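You operate a simulated robot arm through the tools that you are given. There is no shell and no other tool. Be economical: measure what you need, move in short steps, check, and stop when the job is done.

The job below is to be done with a simulated robot arm. You get a single attempt, and the scene is never put back.

JOB
Put the 7 cm cedar block from the middle of the bed on the pad of notes there and the 4 cm cedar block on the blue plate there.

It is judged by the outcome, as a careful person would: the job done as asked, and still so three seconds after it is handed in. It fails if anything else is knocked over, pushed out of place, dropped, spilled or broken.

ROBOT AND FRAMES
A 5-joint arm with a two-finger parallel gripper, fixed in place. Base frame: the origin is at the foot of the arm, x ahead of it, y to its left, z up; the work surface is at about z = 0. Lengths are in m, angles in degrees, forces in N, time in s.
With the tool pointing down near the work surface it reaches from about 0.26 to 0.68 m from the base axis. Its first joint turns from -66.0 to 66.0 degrees. The tool tilts only in the upright plane through the base axis and itself; it spins freely about its own axis. Payload 2.9 kg.
Tool frame: the origin (TCP) lies between the finger pads and is the grasp point; the fingertips stand 0.03 m ahead of it; z points along the fingers, y is the line along which they close. The gripper opens to 0.11 m. The fingers are 0.02 m wide and 0.01 m thick; the gripper's body (0.048 by 0.112 m) begins 0.055 m behind the TCP.
Orientation is that of the tool frame in the base frame, as a unit quaternion [x, y, z, w]. With the fingers straight down and closing along the base's y, the tool's x points along the base's -x, its y along +y and its z along -z.

CONTROLS
- The arm moves only by the tool step_arm. Its argument "plan" is a list of rows, each a list of 3 entries, a list of its own where there are three numbers: the shift along the tool's x, y, z in m, then the turn, a rotation vector about the tool's x, y, z in degrees, then the opening in per cent of the stroke, from 0 (shut) to 100 (fully open). In form: [[[x, y, z], [ax, ay, az], hand], ...]. A call has 1 to 20 rows; each row shifts and turns the commanded pose from where the row before left it, along the tool's axes as they then stand. Each row takes 0.2 s and may step no farther than 0.05 m and 8.6 degrees from the row before; otherwise, or with a gripper value out of range, the whole call is refused. Where a pose cannot be reached the arm comes as near as it can. A force on the tool above 40 N (or 10 N above the force at the start of the call, whichever is more), or a blocked arm, ends the call early, and 0.2 s more pass. Each finger travels about 0.108 m/s and halts on what it meets, pressing with about 25 N; the grip force reading is that of the motor and also rises with nothing between the fingers. The clock runs only during rows and for 0.2 s after the last one: add rows that do not move to give the fingers time. The reply holds the time, the measured pose of the TCP, the force on the tool along the base axes, the opening and the grip force, in the units named above and with some noise, and new pictures: "show" is both (left out), scene, wrist or none.
- Cameras (640 x 400 px; columns grow to the right, rows downward): "scene" is fixed at [0.0285, -0.4467, 0.602]; the picture's right is [0.83, -0.56, 0.00], its down [-0.33, -0.49, -0.81] and it looks along [0.45, 0.67, -0.59] (base axes); focal length 329 px, centre (320, 200). "wrist" rides on the gripper at [-0.036, 0, -0.057] in the tool frame; the picture's right is [0.00, -1.00, 0.00], its down [0.97, 0.00, -0.24] and it looks along [0.24, 0.00, 0.97] (tool axes); focal length 218 px, centre (320, 200). There is no depth. A picture from a camera that has moved, and an enlarged one, comes with that camera's place and axes in the base frame and with its lens.
- enlarge(camera, box): a new picture of the part [left, top, right, bottom] of that camera's present view, enlarged. It takes no simulated time.
- close_job(): hands the job in; it is judged then, once.

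Go step by step. Nothing tells you positions but the pictures and the camera data: compare them with the known pose of the tool, close in by small moves and look again before you grip or let go. The budget is 90 turns and 170 pictures, counting those below and the enlarged ones. Unless the task says otherwise, let go and move clear before handing in, and close with one line.

The tools are called after ">>>" as name(argument=value, ...) on one line, values as JSON. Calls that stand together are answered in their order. step_arm: Moves the arm, as the interface text tells. Its arguments: {"type":"object","properties":{"plan":{"type":"array"},"show":{"type":"string","enum":["both","scene","wrist","none"]}},"required":["plan"]} The other tools are called the same way: enlarge (camera, box) takes an enlarged picture of a part of a camera's view; close_job () hands the job in.

At the start:

```text
time: 0.0
eef_pos: [0.3563, -0.018, 0.3345]
ee_rot: [0.0, 1.0, 0.0, 0.001]
contact_force: [-0.4, 0.4, -0.5]
gripper_width: 0.11
gripper_force: 0.0
```

scene: 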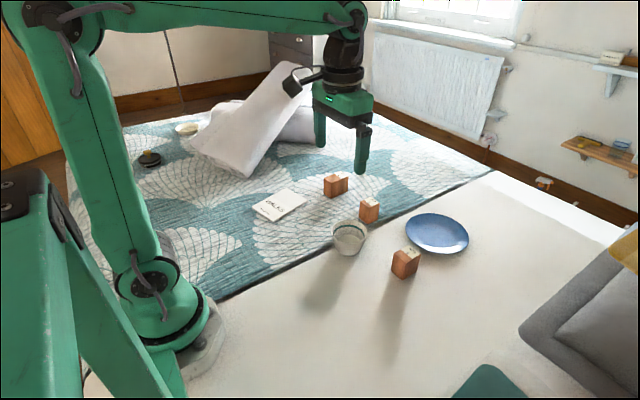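
wrist: 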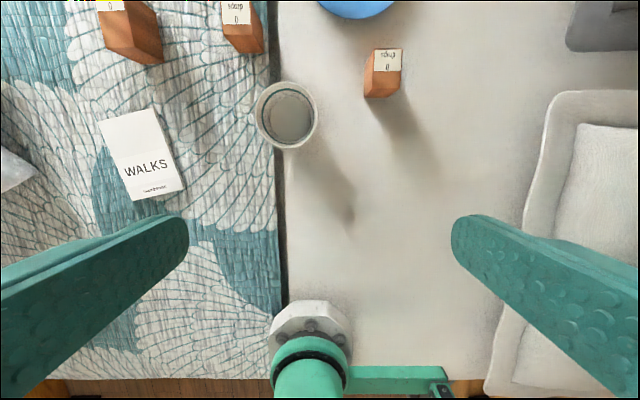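

I see three cedar blocks, a notepad marked "WALKS", a cup and a blue plate. I'll enlarge both views to tell the blocks apart and measure them.

>>> enlarge(camera="scene", box=[240, 150, 480, 300])

>>> enlarge(camera="wrist", box=[80, 0, 440, 225])

```text
2.67 times, centred on (360, 225) of scene
camera zoom: at [0.0285, -0.4467, 0.602], right [0.83, -0.56, 0.0], down [-0.33, -0.49, -0.81], along [0.45, 0.67, -0.59], focal length 877 px, centre (213, 133)
```

zoom: 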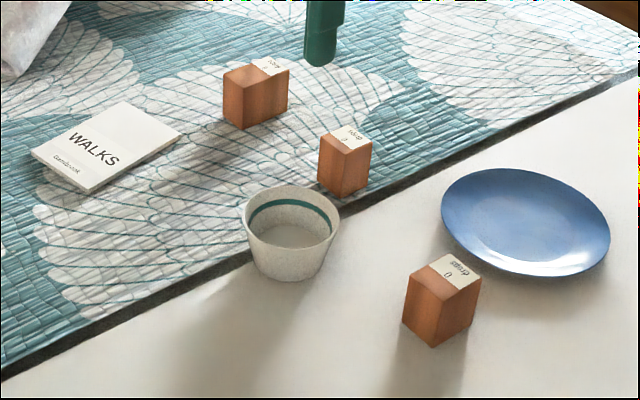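

```text
1.78 times, centred on (260, 112) of wrist
camera zoom: at [0.3935, -0.019, 0.3906], right [0.0, -1.0, 0.0], down [-0.97, 0.0, 0.24], along [-0.24, 0.0, -0.97], focal length 388 px, centre (427, 356)
```

zoom: 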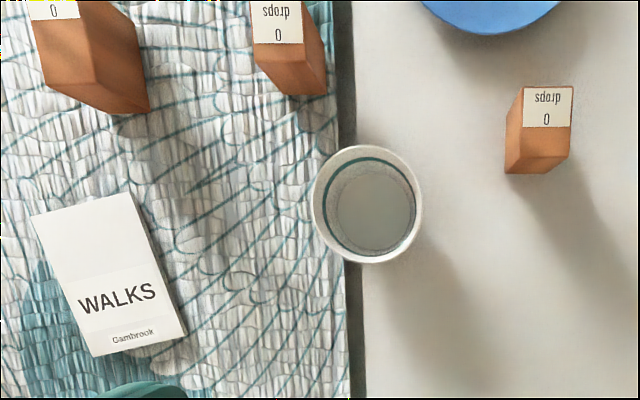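

The three blocks have similar heights but different widths. I'll move the wrist camera above them to measure.

>>> step_arm(plan=[[[-0.04, 0.016, 0], [0, 0, 0], 100], [[-0.04, 0.016, 0], [0, 0, 0], 100], [[-0.04, 0.016, 0], [0, 0, 0], 100], [[-0.04, 0.016, 0], [0, 0, 0], 100], [[-0.03, 0.016, 0], [0, 0, 0], 100], [[0, 0, 0], [0, 0, 0], 100]])

```text
time: 1.4
eef_pos: [0.5488, 0.063, 0.3335]
ee_rot: [0.0, 1.0, 0.0, 0.0]
contact_force: [0.4, -0.5, 0.0]
gripper_width: 0.1099
gripper_force: 0.1
camera wrist: at [0.5848, 0.0611, 0.3906], right [0.0, -1.0, 0.0], down [-0.97, 0.0, 0.24], along [-0.24, 0.0, -0.97], focal length 218 px, centre (320, 200)
```

scene: 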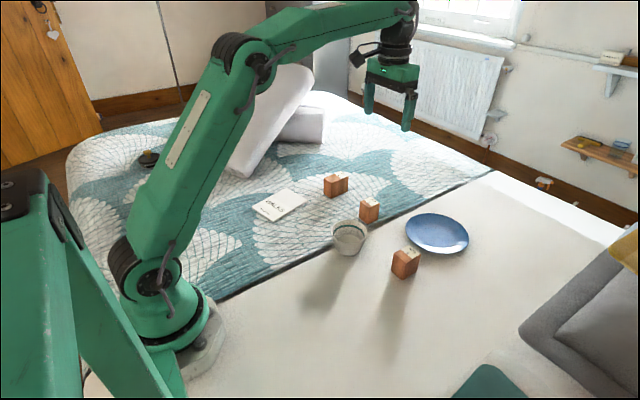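
wrist: 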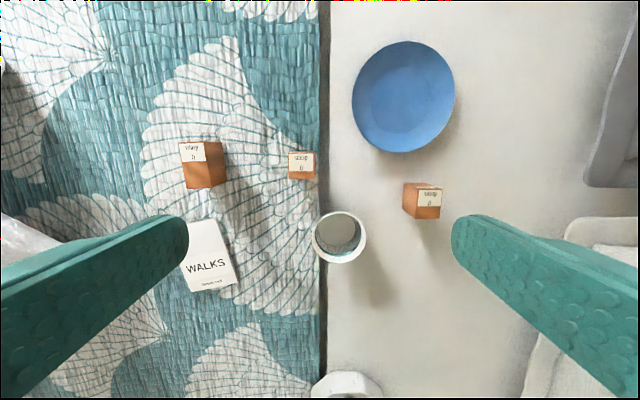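

>>> enlarge(camera="wrist", box=[160, 130, 320, 230])

>>> enlarge(camera="wrist", box=[350, 150, 478, 230])

>>> enlarge(camera="scene", box=[310, 160, 438, 240])

>>> enlarge(camera="scene", box=[350, 205, 478, 285])

```text
4.00 times, centred on (240, 180) of wrist
camera zoom: at [0.5848, 0.0611, 0.3906], right [0.0, -1.0, 0.0], down [-0.97, 0.0, 0.24], along [-0.24, 0.0, -0.97], focal length 873 px, centre (640, 280)
```

zoom: 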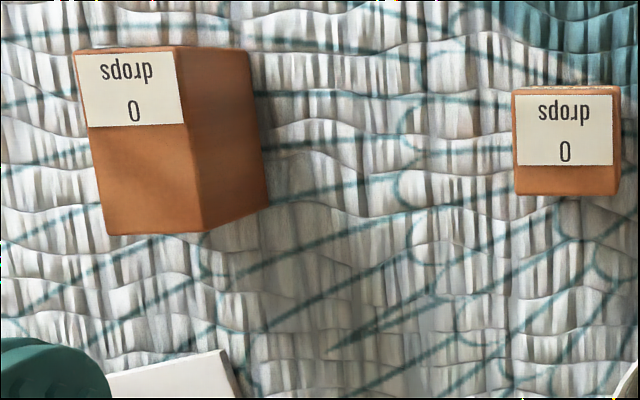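

```text
5.00 times, centred on (414, 190) of wrist
camera zoom: at [0.5848, 0.0611, 0.3906], right [0.0, -1.0, 0.0], down [-0.97, 0.0, 0.24], along [-0.24, 0.0, -0.97], focal length 1091 px, centre (-150, 250)
```

zoom: 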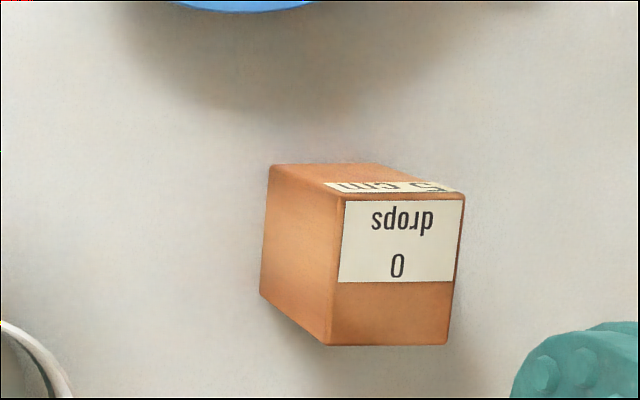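

```text
5.00 times, centred on (374, 200) of scene
camera zoom: at [0.0286, -0.4467, 0.602], right [0.83, -0.56, 0.0], down [-0.33, -0.49, -0.81], along [0.45, 0.67, -0.59], focal length 1644 px, centre (50, 200)
```

zoom: 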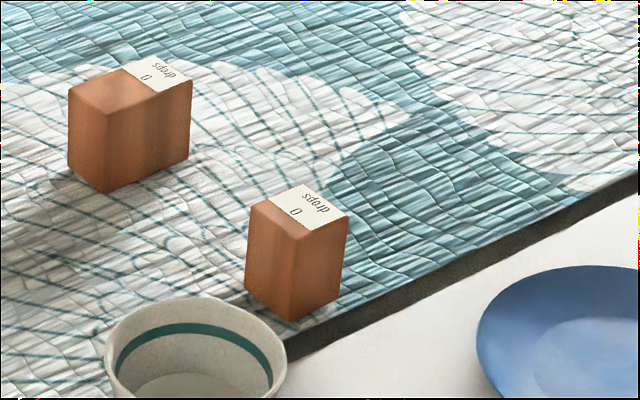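

```text
5.00 times, centred on (414, 245) of scene
camera zoom: at [0.0286, -0.4467, 0.602], right [0.83, -0.56, 0.0], down [-0.33, -0.49, -0.81], along [0.45, 0.67, -0.59], focal length 1644 px, centre (-150, -25)
```

zoom: 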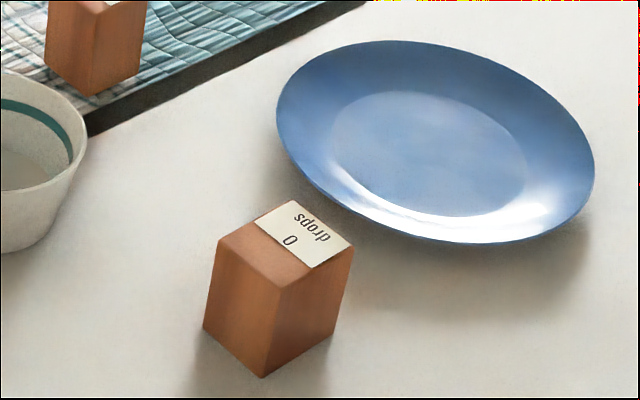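

All three labels read "drops 0". The block on the sheet says 5 cm on its side. Scaled against the labels, the one at about (0.557, 0.249) is 7 cm long and the one at about (0.557, 0.089) is 4 cm. I'll go above the 4 cm block and look again.

>>> step_arm(plan=[[[-0.008, 0.026, 0], [0, 0, 0], 100], [[0, 0, 0.04], [0, 0, 0], 100], [[0, 0, 0.04], [0, 0, 0], 100], [[0, 0, 0.04], [0, 0, 0], 100], [[0, 0, 0.04], [0, 0, 0], 100], [[0, 0, 0.03], [0, 0, 0], 100], [[0, 0, 0], [0, 0, 0], 100]])

```text
time: 3.0
eef_pos: [0.5539, 0.0869, 0.144]
ee_rot: [-0.001, 1.0, 0.0, 0.0]
contact_force: [-0.1, -0.4, 0.0]
gripper_width: 0.11
gripper_force: 0.0
camera wrist: at [0.5906, 0.0869, 0.2], right [0.0, -1.0, 0.0], down [-0.97, 0.0, 0.24], along [-0.24, 0.0, -0.97], focal length 218 px, centre (320, 200)
```

scene: 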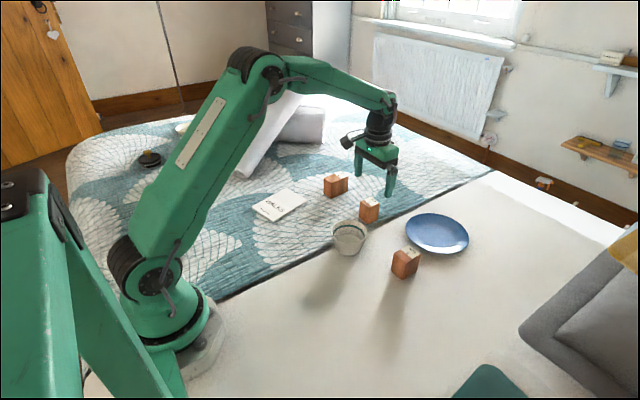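
wrist: 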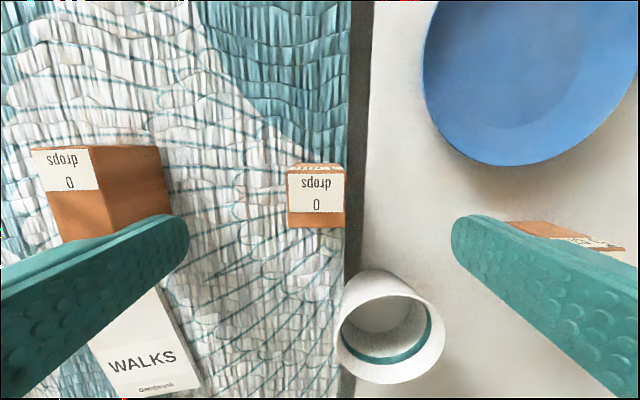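

The 4 cm block measures about 4 × 4 cm on top, centred near (0.558, 0.089). I'll go down and grip it.

>>> step_arm(plan=[[[-0.004, 0.0025, 0.02], [0, 0, 0], 100], [[0, 0, 0.03], [0, 0, 0], 100], [[0, 0, 0.03], [0, 0, 0], 100], [[0, 0, 0.022], [0, 0, 0], 100], [[0, 0, 0], [0, 0, 0], 100]])

```text
time: 4.2
eef_pos: [0.5591, 0.089, 0.0413]
ee_rot: [0.0, 1.0, 0.0, 0.0]
contact_force: [-0.4, -0.4, 0.0]
gripper_width: 0.1103
gripper_force: 0.1
camera wrist: at [0.595, 0.089, 0.0975], right [0.0, -1.0, 0.0], down [-0.97, 0.0, 0.24], along [-0.24, 0.0, -0.97], focal length 218 px, centre (320, 200)
```

scene: 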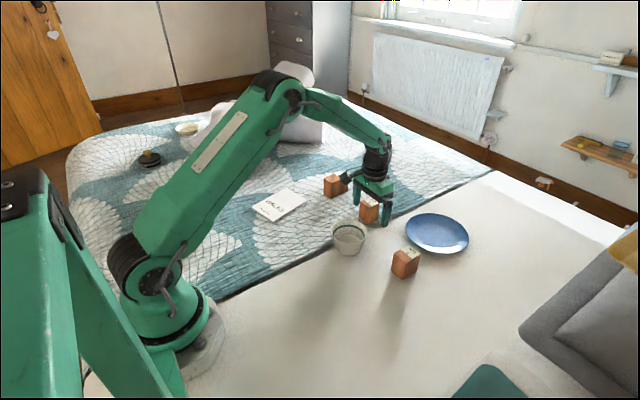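
wrist: 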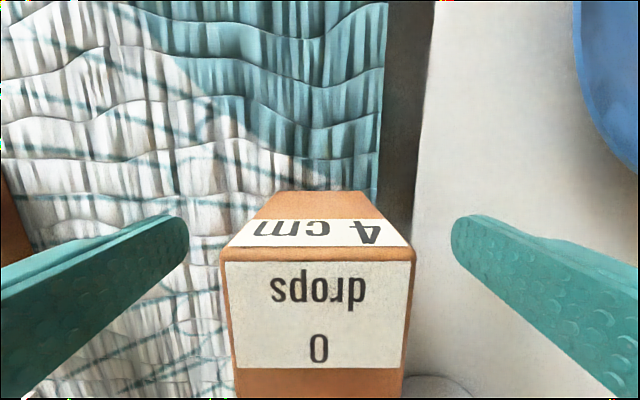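

The label reads "4 cm" and the block sits between the fingers. I'll close the gripper, then lift.

>>> step_arm(plan=[[[0, 0, 0], [0, 0, 0], 25], [[0, 0, 0], [0, 0, 0], 25], [[0, 0, 0], [0, 0, 0], 25], [[0, 0, 0], [0, 0, 0], 25], [[0, 0, -0.02], [0, 0, 0], 25], [[0, 0, -0.04], [0, 0, 0], 25], [[0, 0, -0.04], [0, 0, 0], 25], [[0, 0, 0], [0, 0, 0], 25]])

```text
time: 6.0
eef_pos: [0.5584, 0.0885, 0.1423]
ee_rot: [0.0, 1.0, 0.0, 0.0]
contact_force: [0.3, -0.8, 0.0]
gripper_width: 0.0392
gripper_force: 24.6
camera wrist: at [0.5957, 0.0882, 0.1976], right [0.0, -1.0, 0.0], down [-0.97, 0.0, 0.24], along [-0.24, 0.0, -0.97], focal length 218 px, centre (320, 200)
```

scene: 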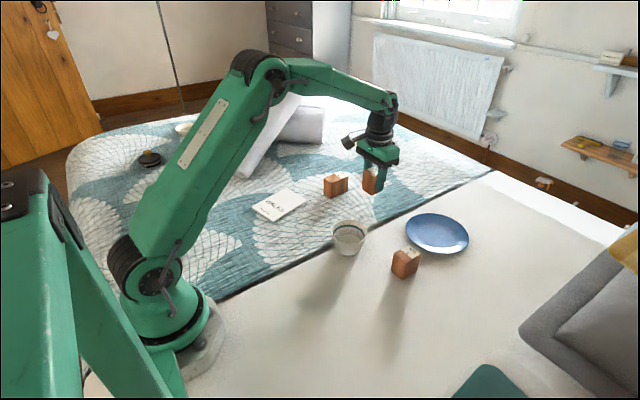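
wrist: 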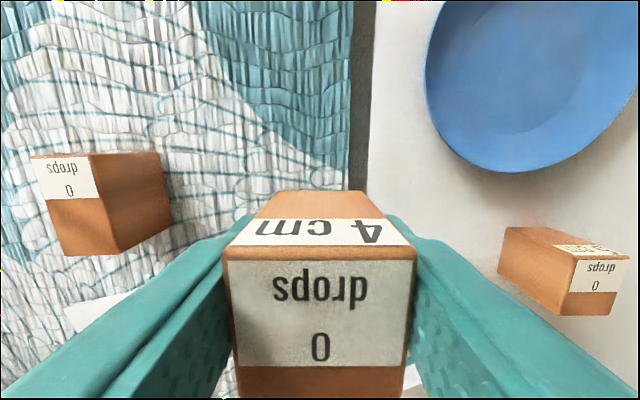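

I have the 4 cm block. Now I'll carry it to just above the plate.

>>> step_arm(plan=[[[-0.024, -0.04, 0], [0, 0, 0], 25], [[-0.024, -0.04, 0], [0, 0, 0], 25], [[-0.024, -0.04, 0], [0, 0, 0], 25], [[-0.022, -0.04, 0], [0, 0, 0], 25], [[0, 0, 0.02], [0, 0, 0], 25], [[0, 0, 0], [0, 0, 0], 25]])

```text
time: 7.4
eef_pos: [0.6524, -0.0712, 0.1218]
ee_rot: [0.0, 1.0, 0.0, 0.0]
contact_force: [0.1, 0.1, -0.2]
gripper_width: 0.0392
gripper_force: 25.0
camera wrist: at [0.6892, -0.0713, 0.1777], right [0.0, -1.0, 0.0], down [-0.97, 0.0, 0.24], along [-0.24, 0.0, -0.97], focal length 218 px, centre (320, 200)
```

scene: 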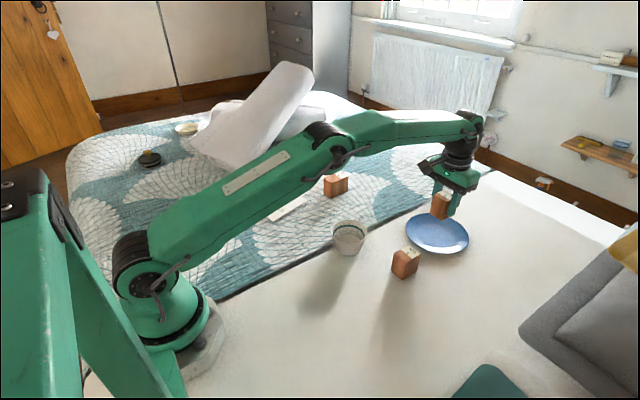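
wrist: 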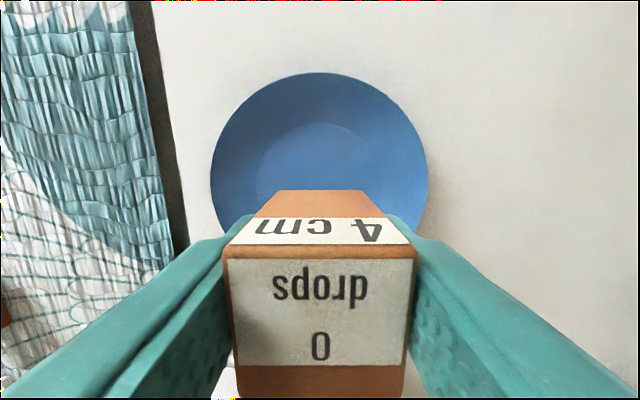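

The plate is centred under the block at about (0.657, -0.071). I'll lower most of the way, then finish in small steps while watching the force.

>>> step_arm(plan=[[[-0.004, 0, 0.03], [0, 0, 0], 25], [[0, 0, 0.025], [0, 0, 0], 25], [[0, 0, 0.008], [0, 0, 0], 25], [[0, 0, 0], [0, 0, 0], 25]])

>>> enlarge(camera="scene", box=[380, 170, 508, 250])

```text
time: 8.4
eef_pos: [0.6575, -0.0699, 0.0594]
ee_rot: [0.0, 1.0, -0.001, 0.0]
contact_force: [0.5, -0.4, -0.7]
gripper_width: 0.0393
gripper_force: 25.0
camera wrist: at [0.6928, -0.0706, 0.1154], right [0.0, -1.0, 0.0], down [-0.97, 0.0, 0.24], along [-0.24, 0.0, -0.97], focal length 218 px, centre (320, 200)
```

scene: 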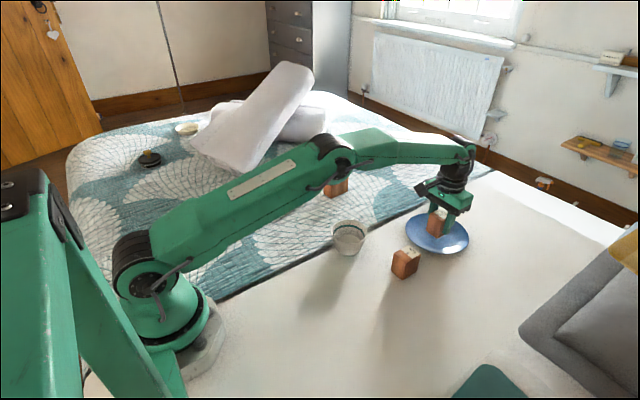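
wrist: 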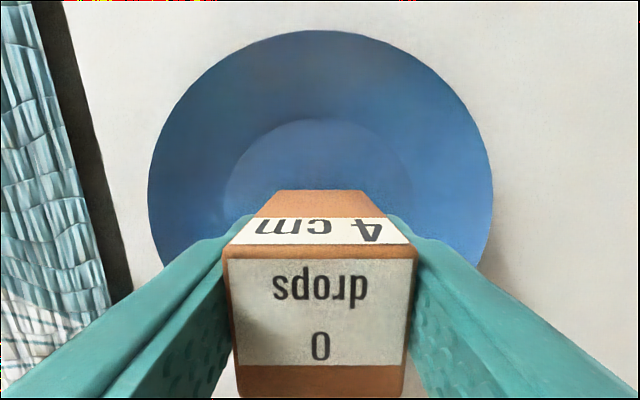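

```text
5.00 times, centred on (444, 210) of scene
camera zoom: at [0.0285, -0.4467, 0.602], right [0.83, -0.56, 0.0], down [-0.33, -0.49, -0.81], along [0.45, 0.67, -0.59], focal length 1644 px, centre (-300, 150)
```

zoom: 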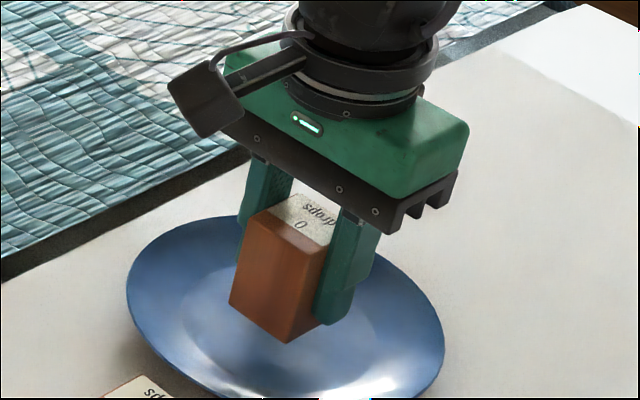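

>>> step_arm(plan=[[[0, 0, 0.004], [0, 0, 0], 25], [[0, 0, 0], [0, 0, 0], 25]], show="none")

```text
time: 9.0
eef_pos: [0.6569, -0.0697, 0.0553]
ee_rot: [-0.001, 1.0, 0.0, 0.0]
contact_force: [-0.3, -0.3, -0.4]
gripper_width: 0.0392
gripper_force: 24.7
```

There's no contact yet, so I'll keep lowering in small steps.

>>> step_arm(plan=[[[0, 0, 0.003], [0, 0, 0], 25], [[0, 0, 0], [0, 0, 0], 25]], show="none")

```text
time: 9.6
eef_pos: [0.6571, -0.0707, 0.0524]
ee_rot: [0.001, 1.0, 0.0, 0.0]
contact_force: [0.1, -0.5, -0.8]
gripper_width: 0.0392
gripper_force: 25.2
```

Still no contact, so I'll go down a little more.

>>> step_arm(plan=[[[0, 0, 0.002], [0, 0, 0], 25], [[0, 0, 0], [0, 0, 0], 25]], show="none")

>>> step_arm(plan=[[[0, 0, 0.002], [0, 0, 0], 25], [[0, 0, 0], [0, 0, 0], 25]], show="none")

>>> enlarge(camera="scene", box=[380, 170, 508, 250])

```text
time: 10.2
eef_pos: [0.6567, -0.0697, 0.0506]
ee_rot: [0.001, 1.0, 0.0, 0.0]
contact_force: [-0.2, -1.1, -0.4]
gripper_width: 0.0392
gripper_force: 25.3
```

```text
time: 10.8
eef_pos: [0.658, -0.0701, 0.05]
ee_rot: [0.0, 1.0, 0.0, 0.0]
contact_force: [-0.4, 0.6, -0.8]
gripper_width: 0.0392
gripper_force: 24.9
```

```text
5.00 times, centred on (444, 210) of scene
camera zoom: at [0.0285, -0.4467, 0.602], right [0.83, -0.56, 0.0], down [-0.33, -0.49, -0.81], along [0.45, 0.67, -0.59], focal length 1644 px, centre (-300, 150)
```

zoom: 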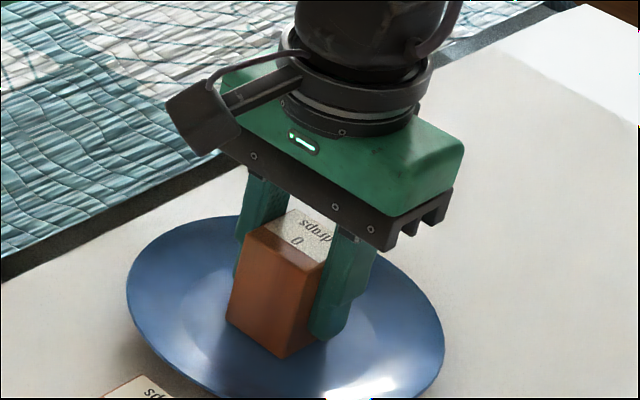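

>>> step_arm(plan=[[[0, 0, 0.002], [0, 0, 0], 25], [[0, 0, 0], [0, 0, 0], 25]], show="none")

```text
time: 11.4
eef_pos: [0.6575, -0.07, 0.0479]
ee_rot: [0.0, 1.0, 0.0, 0.001]
contact_force: [-1.4, -0.4, 4.9]
gripper_width: 0.0392
gripper_force: 24.8
```

The force rose to about 5 N, so the block is touching the plate. I'll open part way and rise.

>>> step_arm(plan=[[[0, 0, 0], [0, 0, 0], 55], [[0, 0, 0], [0, 0, 0], 55], [[0, 0, 0], [0, 0, 0], 55], [[0, 0, -0.03], [0, 0, 0], 55], [[0, 0, -0.04], [0, 0, 0], 55], [[0, 0, -0.04], [0, 0, 0], 55], [[0, 0, 0], [0, 0, 0], 55]])

>>> enlarge(camera="scene", box=[380, 170, 508, 250])

```text
time: 13.0
eef_pos: [0.6573, -0.069, 0.1577]
ee_rot: [0.0, 1.0, 0.0, -0.001]
contact_force: [-0.4, -0.2, 0.0]
gripper_width: 0.0603
gripper_force: 0.2
camera wrist: at [0.6938, -0.0696, 0.2141], right [0.0, -1.0, 0.0], down [-0.97, 0.0, 0.24], along [-0.24, 0.0, -0.97], focal length 218 px, centre (320, 200)
```

scene: 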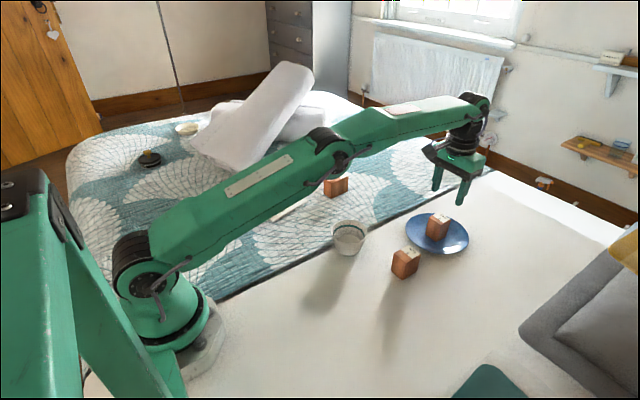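
wrist: 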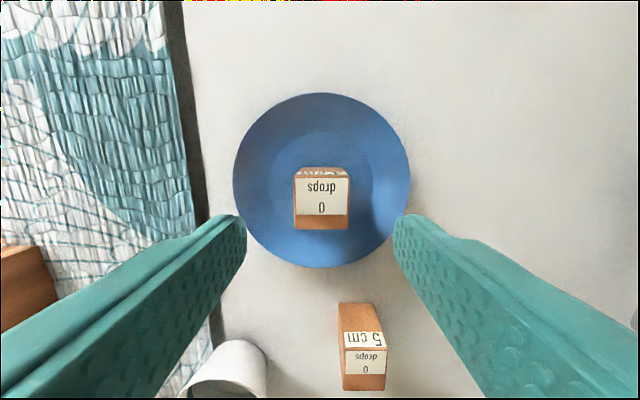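

```text
5.00 times, centred on (444, 210) of scene
camera zoom: at [0.0285, -0.4467, 0.602], right [0.83, -0.56, 0.0], down [-0.33, -0.49, -0.81], along [0.45, 0.67, -0.59], focal length 1644 px, centre (-300, 150)
```

zoom: 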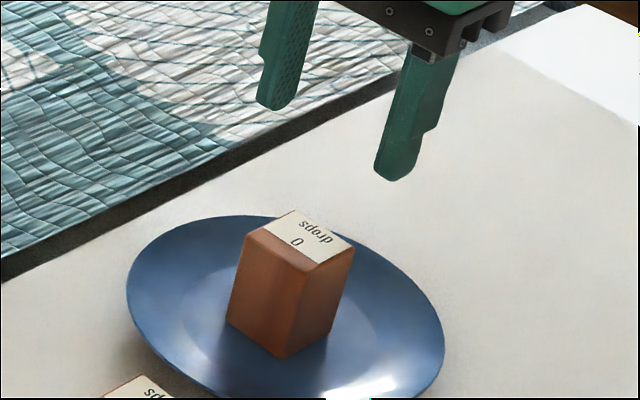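

The 4 cm block stands steady on the plate. Next I'll move above the 7 cm block.

>>> step_arm(plan=[[[0.013, 0.04, 0], [0, 0, 0], 100], [[0.013, 0.04, 0], [0, 0, 0], 100], [[0.013, 0.04, 0], [0, 0, 0], 100], [[0.013, 0.04, 0], [0, 0, 0], 100], [[0.013, 0.04, 0], [0, 0, 0], 100], [[0.013, 0.04, 0], [0, 0, 0], 100], [[0.013, 0.04, 0], [0, 0, 0], 100], [[0.009, 0.038, 0], [0, 0, 0], 100], [[0, 0, 0], [0, 0, 0], 100], [[0, 0, 0], [0, 0, 0], 100]])

>>> enlarge(camera="wrist", box=[160, 100, 480, 300])

```text
time: 15.2
eef_pos: [0.5555, 0.2486, 0.154]
ee_rot: [0.0, 1.0, 0.0, 0.0]
contact_force: [1.0, -0.3, -0.2]
gripper_width: 0.1102
gripper_force: 0.0
camera wrist: at [0.5924, 0.2477, 0.2106], right [0.0, -1.0, 0.0], down [-0.97, 0.0, 0.24], along [-0.24, 0.0, -0.97], focal length 218 px, centre (320, 200)
```

scene: 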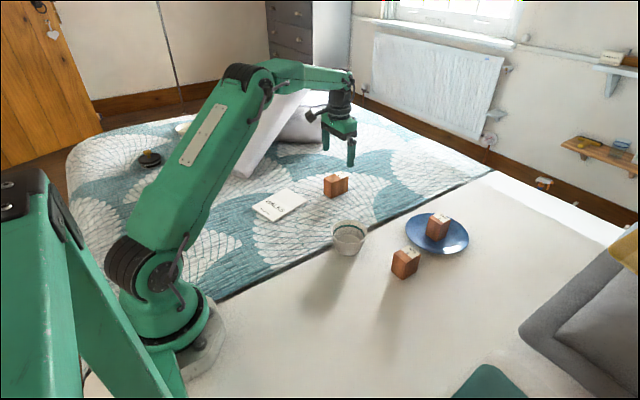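
wrist: 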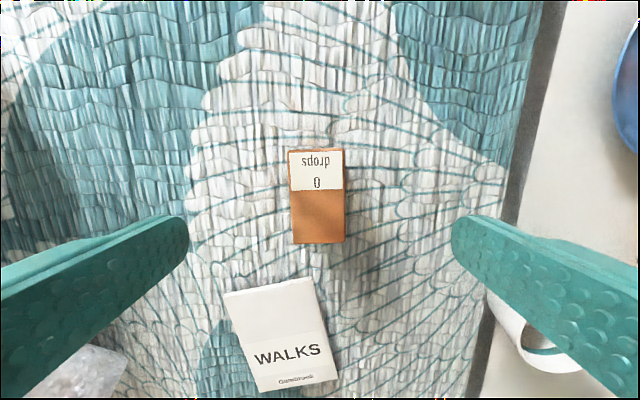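

```text
2.00 times, centred on (320, 200) of wrist
camera zoom: at [0.5924, 0.2477, 0.2106], right [0.0, -1.0, 0.0], down [-0.97, 0.0, 0.24], along [-0.24, 0.0, -0.97], focal length 436 px, centre (320, 200)
```

zoom: 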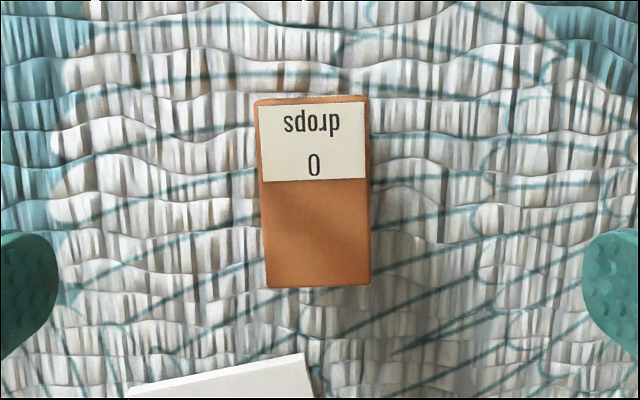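

The top measures about 7 × 4 cm, centred near (0.556, 0.2495). The notepad is about 9 × 14 cm, centred near (0.383, 0.289). I'll lower around the block and check its label.

>>> step_arm(plan=[[[0, 0.001, 0.03], [0, 0, 0], 100], [[0, 0, 0.03], [0, 0, 0], 100], [[0, 0, 0.03], [0, 0, 0], 100], [[0, 0, 0.023], [0, 0, 0], 100], [[0, 0, 0], [0, 0, 0], 100]])

```text
time: 16.4
eef_pos: [0.5571, 0.2497, 0.0419]
ee_rot: [0.0, 1.0, 0.0, 0.0]
contact_force: [0.9, 0.2, -0.5]
gripper_width: 0.1099
gripper_force: 0.1
camera wrist: at [0.5936, 0.2487, 0.0988], right [0.0, -1.0, 0.0], down [-0.97, 0.0, 0.24], along [-0.24, 0.0, -0.97], focal length 218 px, centre (320, 200)
```

scene: 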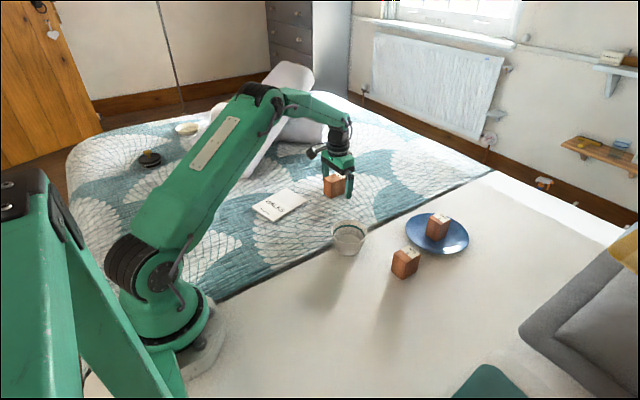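
wrist: 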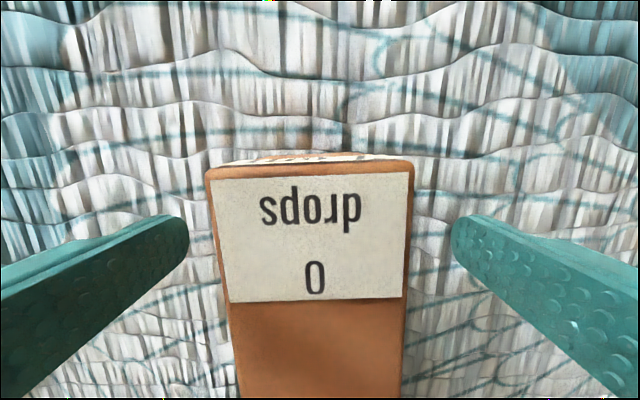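

The block is between the fingers. I'll close and lift.

>>> step_arm(plan=[[[0, 0, 0], [0, 0, 0], 25], [[0, 0, 0], [0, 0, 0], 25], [[0, 0, 0], [0, 0, 0], 25], [[0, 0, 0], [0, 0, 0], 25], [[0, 0, -0.02], [0, 0, 0], 25], [[0, 0, -0.03], [0, 0, 0], 25], [[0, 0, -0.03], [0, 0, 0], 25], [[0, 0, 0], [0, 0, 0], 25]])

```text
time: 18.2
eef_pos: [0.5557, 0.2514, 0.1222]
ee_rot: [0.0, 1.0, 0.0, 0.0]
contact_force: [-0.3, -0.3, -0.6]
gripper_width: 0.0393
gripper_force: 24.9
camera wrist: at [0.5932, 0.2509, 0.1777], right [0.0, -1.0, 0.0], down [-0.97, 0.0, 0.24], along [-0.24, 0.0, -0.97], focal length 218 px, centre (320, 200)
```

scene: 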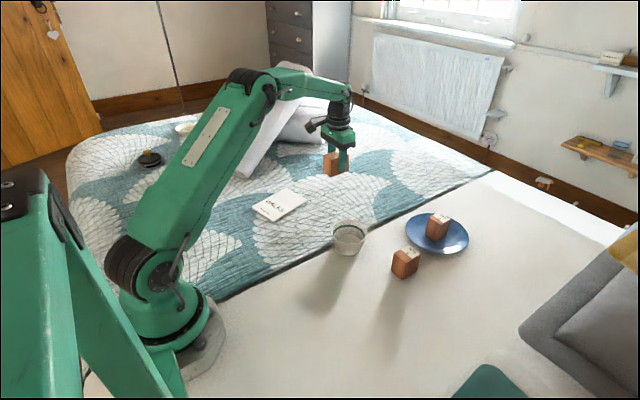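
wrist: 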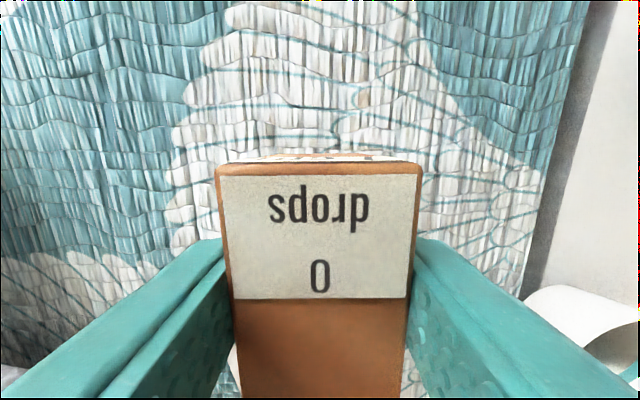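

I have the 7 cm block. I'll carry it over the notepad.

>>> step_arm(plan=[[[0.035, 0.0078, 0], [0, 0, 0], 25], [[0.035, 0.0078, 0], [0, 0, 0], 25], [[0.035, 0.0078, 0], [0, 0, 0], 25], [[0.035, 0.0078, 0], [0, 0, 0], 25], [[0.033, 0.0078, 0], [0, 0, 0], 25], [[0, 0, 0], [0, 0, 0], 25]])

>>> enlarge(camera="scene", box=[220, 130, 348, 240])

```text
time: 19.6
eef_pos: [0.3846, 0.289, 0.1235]
ee_rot: [0.0, 1.0, 0.0, -0.001]
contact_force: [0.7, 0.1, -1.0]
gripper_width: 0.0395
gripper_force: 24.8
camera wrist: at [0.4206, 0.2876, 0.1782], right [0.0, -1.0, 0.0], down [-0.97, 0.0, 0.24], along [-0.24, 0.0, -0.97], focal length 218 px, centre (320, 200)
```

scene: 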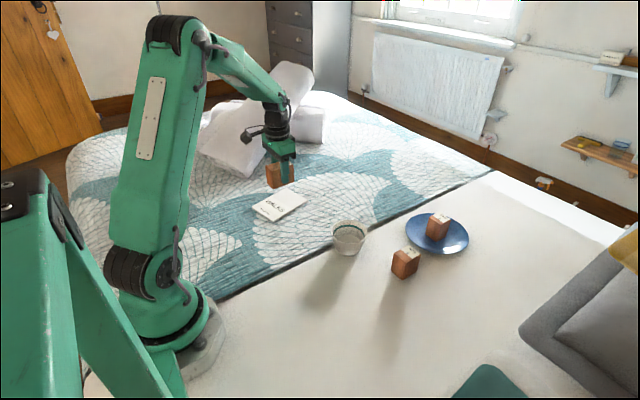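
wrist: 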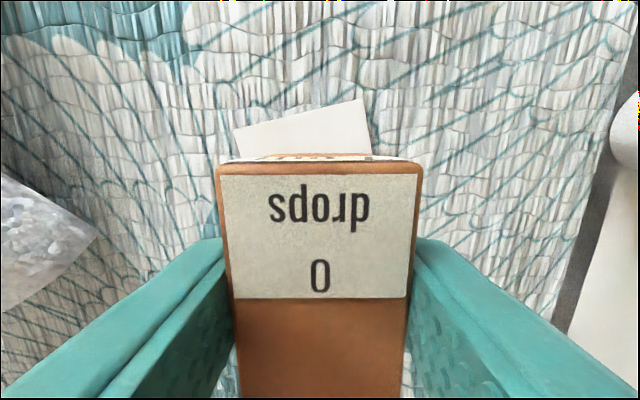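

```text
3.64 times, centred on (284, 185) of scene
camera zoom: at [0.0285, -0.4467, 0.602], right [0.83, -0.56, 0.0], down [-0.33, -0.49, -0.81], along [0.45, 0.67, -0.59], focal length 1196 px, centre (451, 254)
```

zoom: 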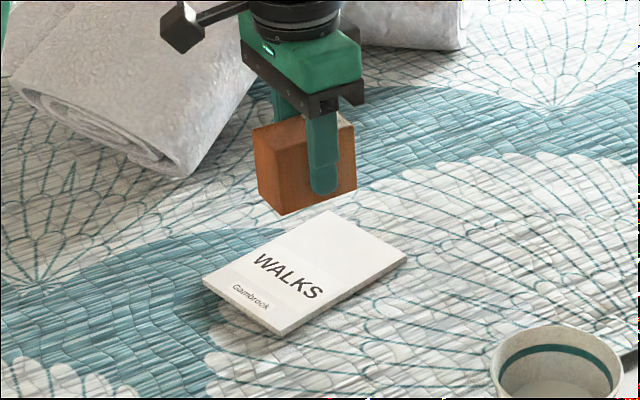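

The block hangs over the notepad, which is centred near (0.38, 0.289). I'll lower until it's close.

>>> step_arm(plan=[[[0.004, 0, 0.02], [0, 0, 0], 25], [[0, 0, 0.025], [0, 0, 0], 25], [[0, 0, 0.013], [0, 0, 0], 25], [[0, 0, 0], [0, 0, 0], 25]], show="wrist")

>>> enlarge(camera="scene", box=[220, 130, 348, 240])

```text
time: 20.6
eef_pos: [0.3809, 0.2885, 0.0659]
ee_rot: [0.001, 1.0, 0.0, 0.001]
contact_force: [-0.3, -0.7, -0.7]
gripper_width: 0.0394
gripper_force: 25.1
camera wrist: at [0.4165, 0.2879, 0.1212], right [0.0, -1.0, 0.0], down [-0.97, 0.0, 0.24], along [-0.24, 0.0, -0.97], focal length 218 px, centre (320, 200)
```

wrist: 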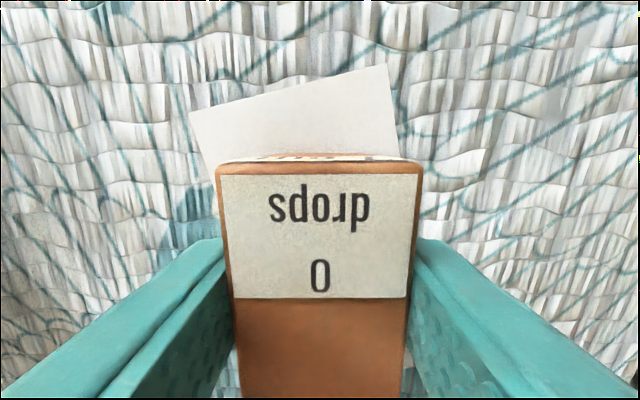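

```text
3.64 times, centred on (284, 185) of scene
camera zoom: at [0.0285, -0.4467, 0.602], right [0.83, -0.56, 0.0], down [-0.33, -0.49, -0.81], along [0.45, 0.67, -0.59], focal length 1196 px, centre (451, 254)
```

zoom: 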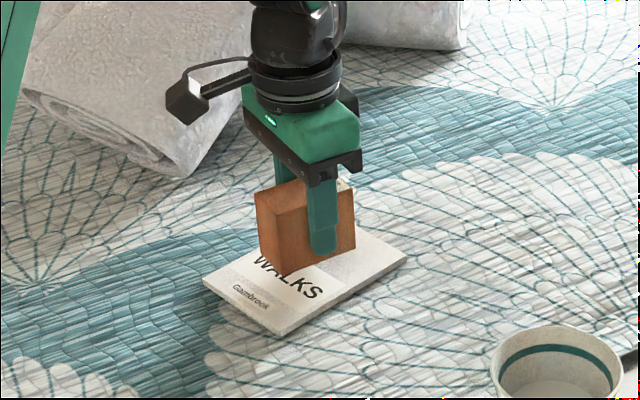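

>>> step_arm(plan=[[[0, 0, 0.006], [0, 0, 0], 25], [[0, 0, 0.003], [0, 0, 0], 25], [[0, 0, 0], [0, 0, 0], 25]], show="none")

```text
time: 21.4
eef_pos: [0.3798, 0.288, 0.0573]
ee_rot: [-0.001, 1.0, 0.0, 0.0]
contact_force: [0.7, -1.1, -0.5]
gripper_width: 0.0396
gripper_force: 25.2
```

No contact yet, so I'll continue in 2 mm steps.

>>> step_arm(plan=[[[0, 0, 0.002], [0, 0, 0], 25], [[0, 0, 0], [0, 0, 0], 25]], show="none")

>>> step_arm(plan=[[[0, 0, 0.002], [0, 0, 0], 25], [[0, 0, 0], [0, 0, 0], 25]], show="none")

```text
time: 22.0
eef_pos: [0.3808, 0.2881, 0.0544]
ee_rot: [0.0, 1.0, 0.0, 0.0]
contact_force: [-0.6, 1.0, -0.4]
gripper_width: 0.0393
gripper_force: 25.1
```

```text
time: 22.6
eef_pos: [0.3796, 0.2877, 0.0528]
ee_rot: [0.001, 1.0, 0.0, -0.001]
contact_force: [1.1, 0.2, -2.1]
gripper_width: 0.0395
gripper_force: 24.7
```

>>> step_arm(plan=[[[0, 0, 0.002], [0, 0, 0], 25], [[0, 0, 0], [0, 0, 0], 25]], show="none")

>>> enlarge(camera="scene", box=[250, 160, 314, 230])

```text
time: 23.2
eef_pos: [0.3793, 0.2869, 0.0512]
ee_rot: [0.0, 1.0, 0.0, 0.0]
contact_force: [0.3, -0.2, -0.6]
gripper_width: 0.0392
gripper_force: 24.6
```

```text
5.71 times, centred on (282, 195) of scene
camera zoom: at [0.0285, -0.4467, 0.602], right [0.83, -0.56, 0.0], down [-0.33, -0.49, -0.81], along [0.45, 0.67, -0.59], focal length 1879 px, centre (537, 229)
```

zoom: 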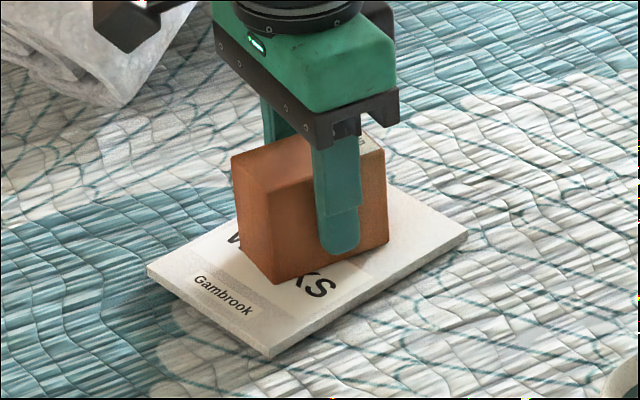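

It's very close to touching. I'll take one more small step.

>>> step_arm(plan=[[[0, 0, 0.0015], [0, 0, 0], 25], [[0, 0, 0], [0, 0, 0], 25]], show="none")

```text
time: 23.8
eef_pos: [0.3804, 0.2875, 0.0489]
ee_rot: [0.0, 1.0, 0.001, -0.001]
contact_force: [-2.0, -0.5, 6.0]
gripper_width: 0.0392
gripper_force: 24.6
```

The force shows the block resting on the pad. I'll release and rise clear.

>>> step_arm(plan=[[[0, 0, 0], [0, 0, 0], 60], [[0, 0, 0], [0, 0, 0], 60], [[0, 0, 0], [0, 0, 0], 60], [[0, 0, -0.03], [0, 0, 0], 60], [[0, 0, -0.04], [0, 0, 0], 60], [[0, 0, -0.04], [0, 0, 0], 60], [[0, 0, -0.04], [0, 0, 0], 60], [[0, 0, 0], [0, 0, 0], 60]])

>>> enlarge(camera="scene", box=[220, 130, 348, 240])

```text
time: 25.6
eef_pos: [0.3799, 0.2874, 0.1991]
ee_rot: [0.001, 1.0, 0.0, 0.0]
contact_force: [0.4, -0.4, -0.5]
gripper_width: 0.066
gripper_force: 0.1
camera wrist: at [0.4156, 0.2867, 0.2555], right [0.0, -1.0, 0.0], down [-0.97, 0.0, 0.24], along [-0.24, 0.0, -0.97], focal length 218 px, centre (320, 200)
```

scene: 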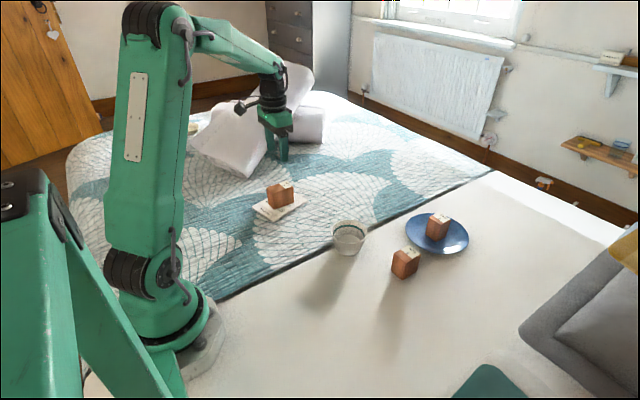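
wrist: 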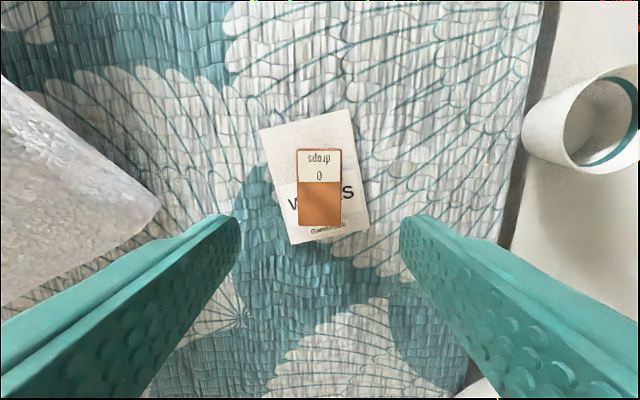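

```text
3.64 times, centred on (284, 185) of scene
camera zoom: at [0.0285, -0.4467, 0.602], right [0.83, -0.56, 0.0], down [-0.33, -0.49, -0.81], along [0.45, 0.67, -0.59], focal length 1196 px, centre (451, 254)
```

zoom: 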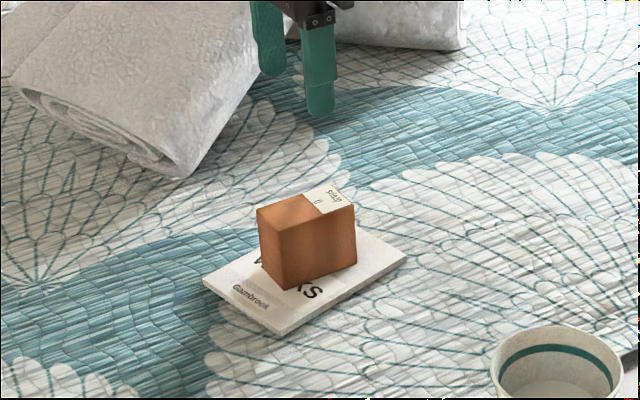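

Both blocks are standing steady where they belong, and the arm is clear of everything, so I'm handing the job in.

>>> close_job()

```text
The job is handed in.
```

The 7 cm cedar block is on the notepad and the 4 cm cedar block is on the blue plate; nothing else was moved.
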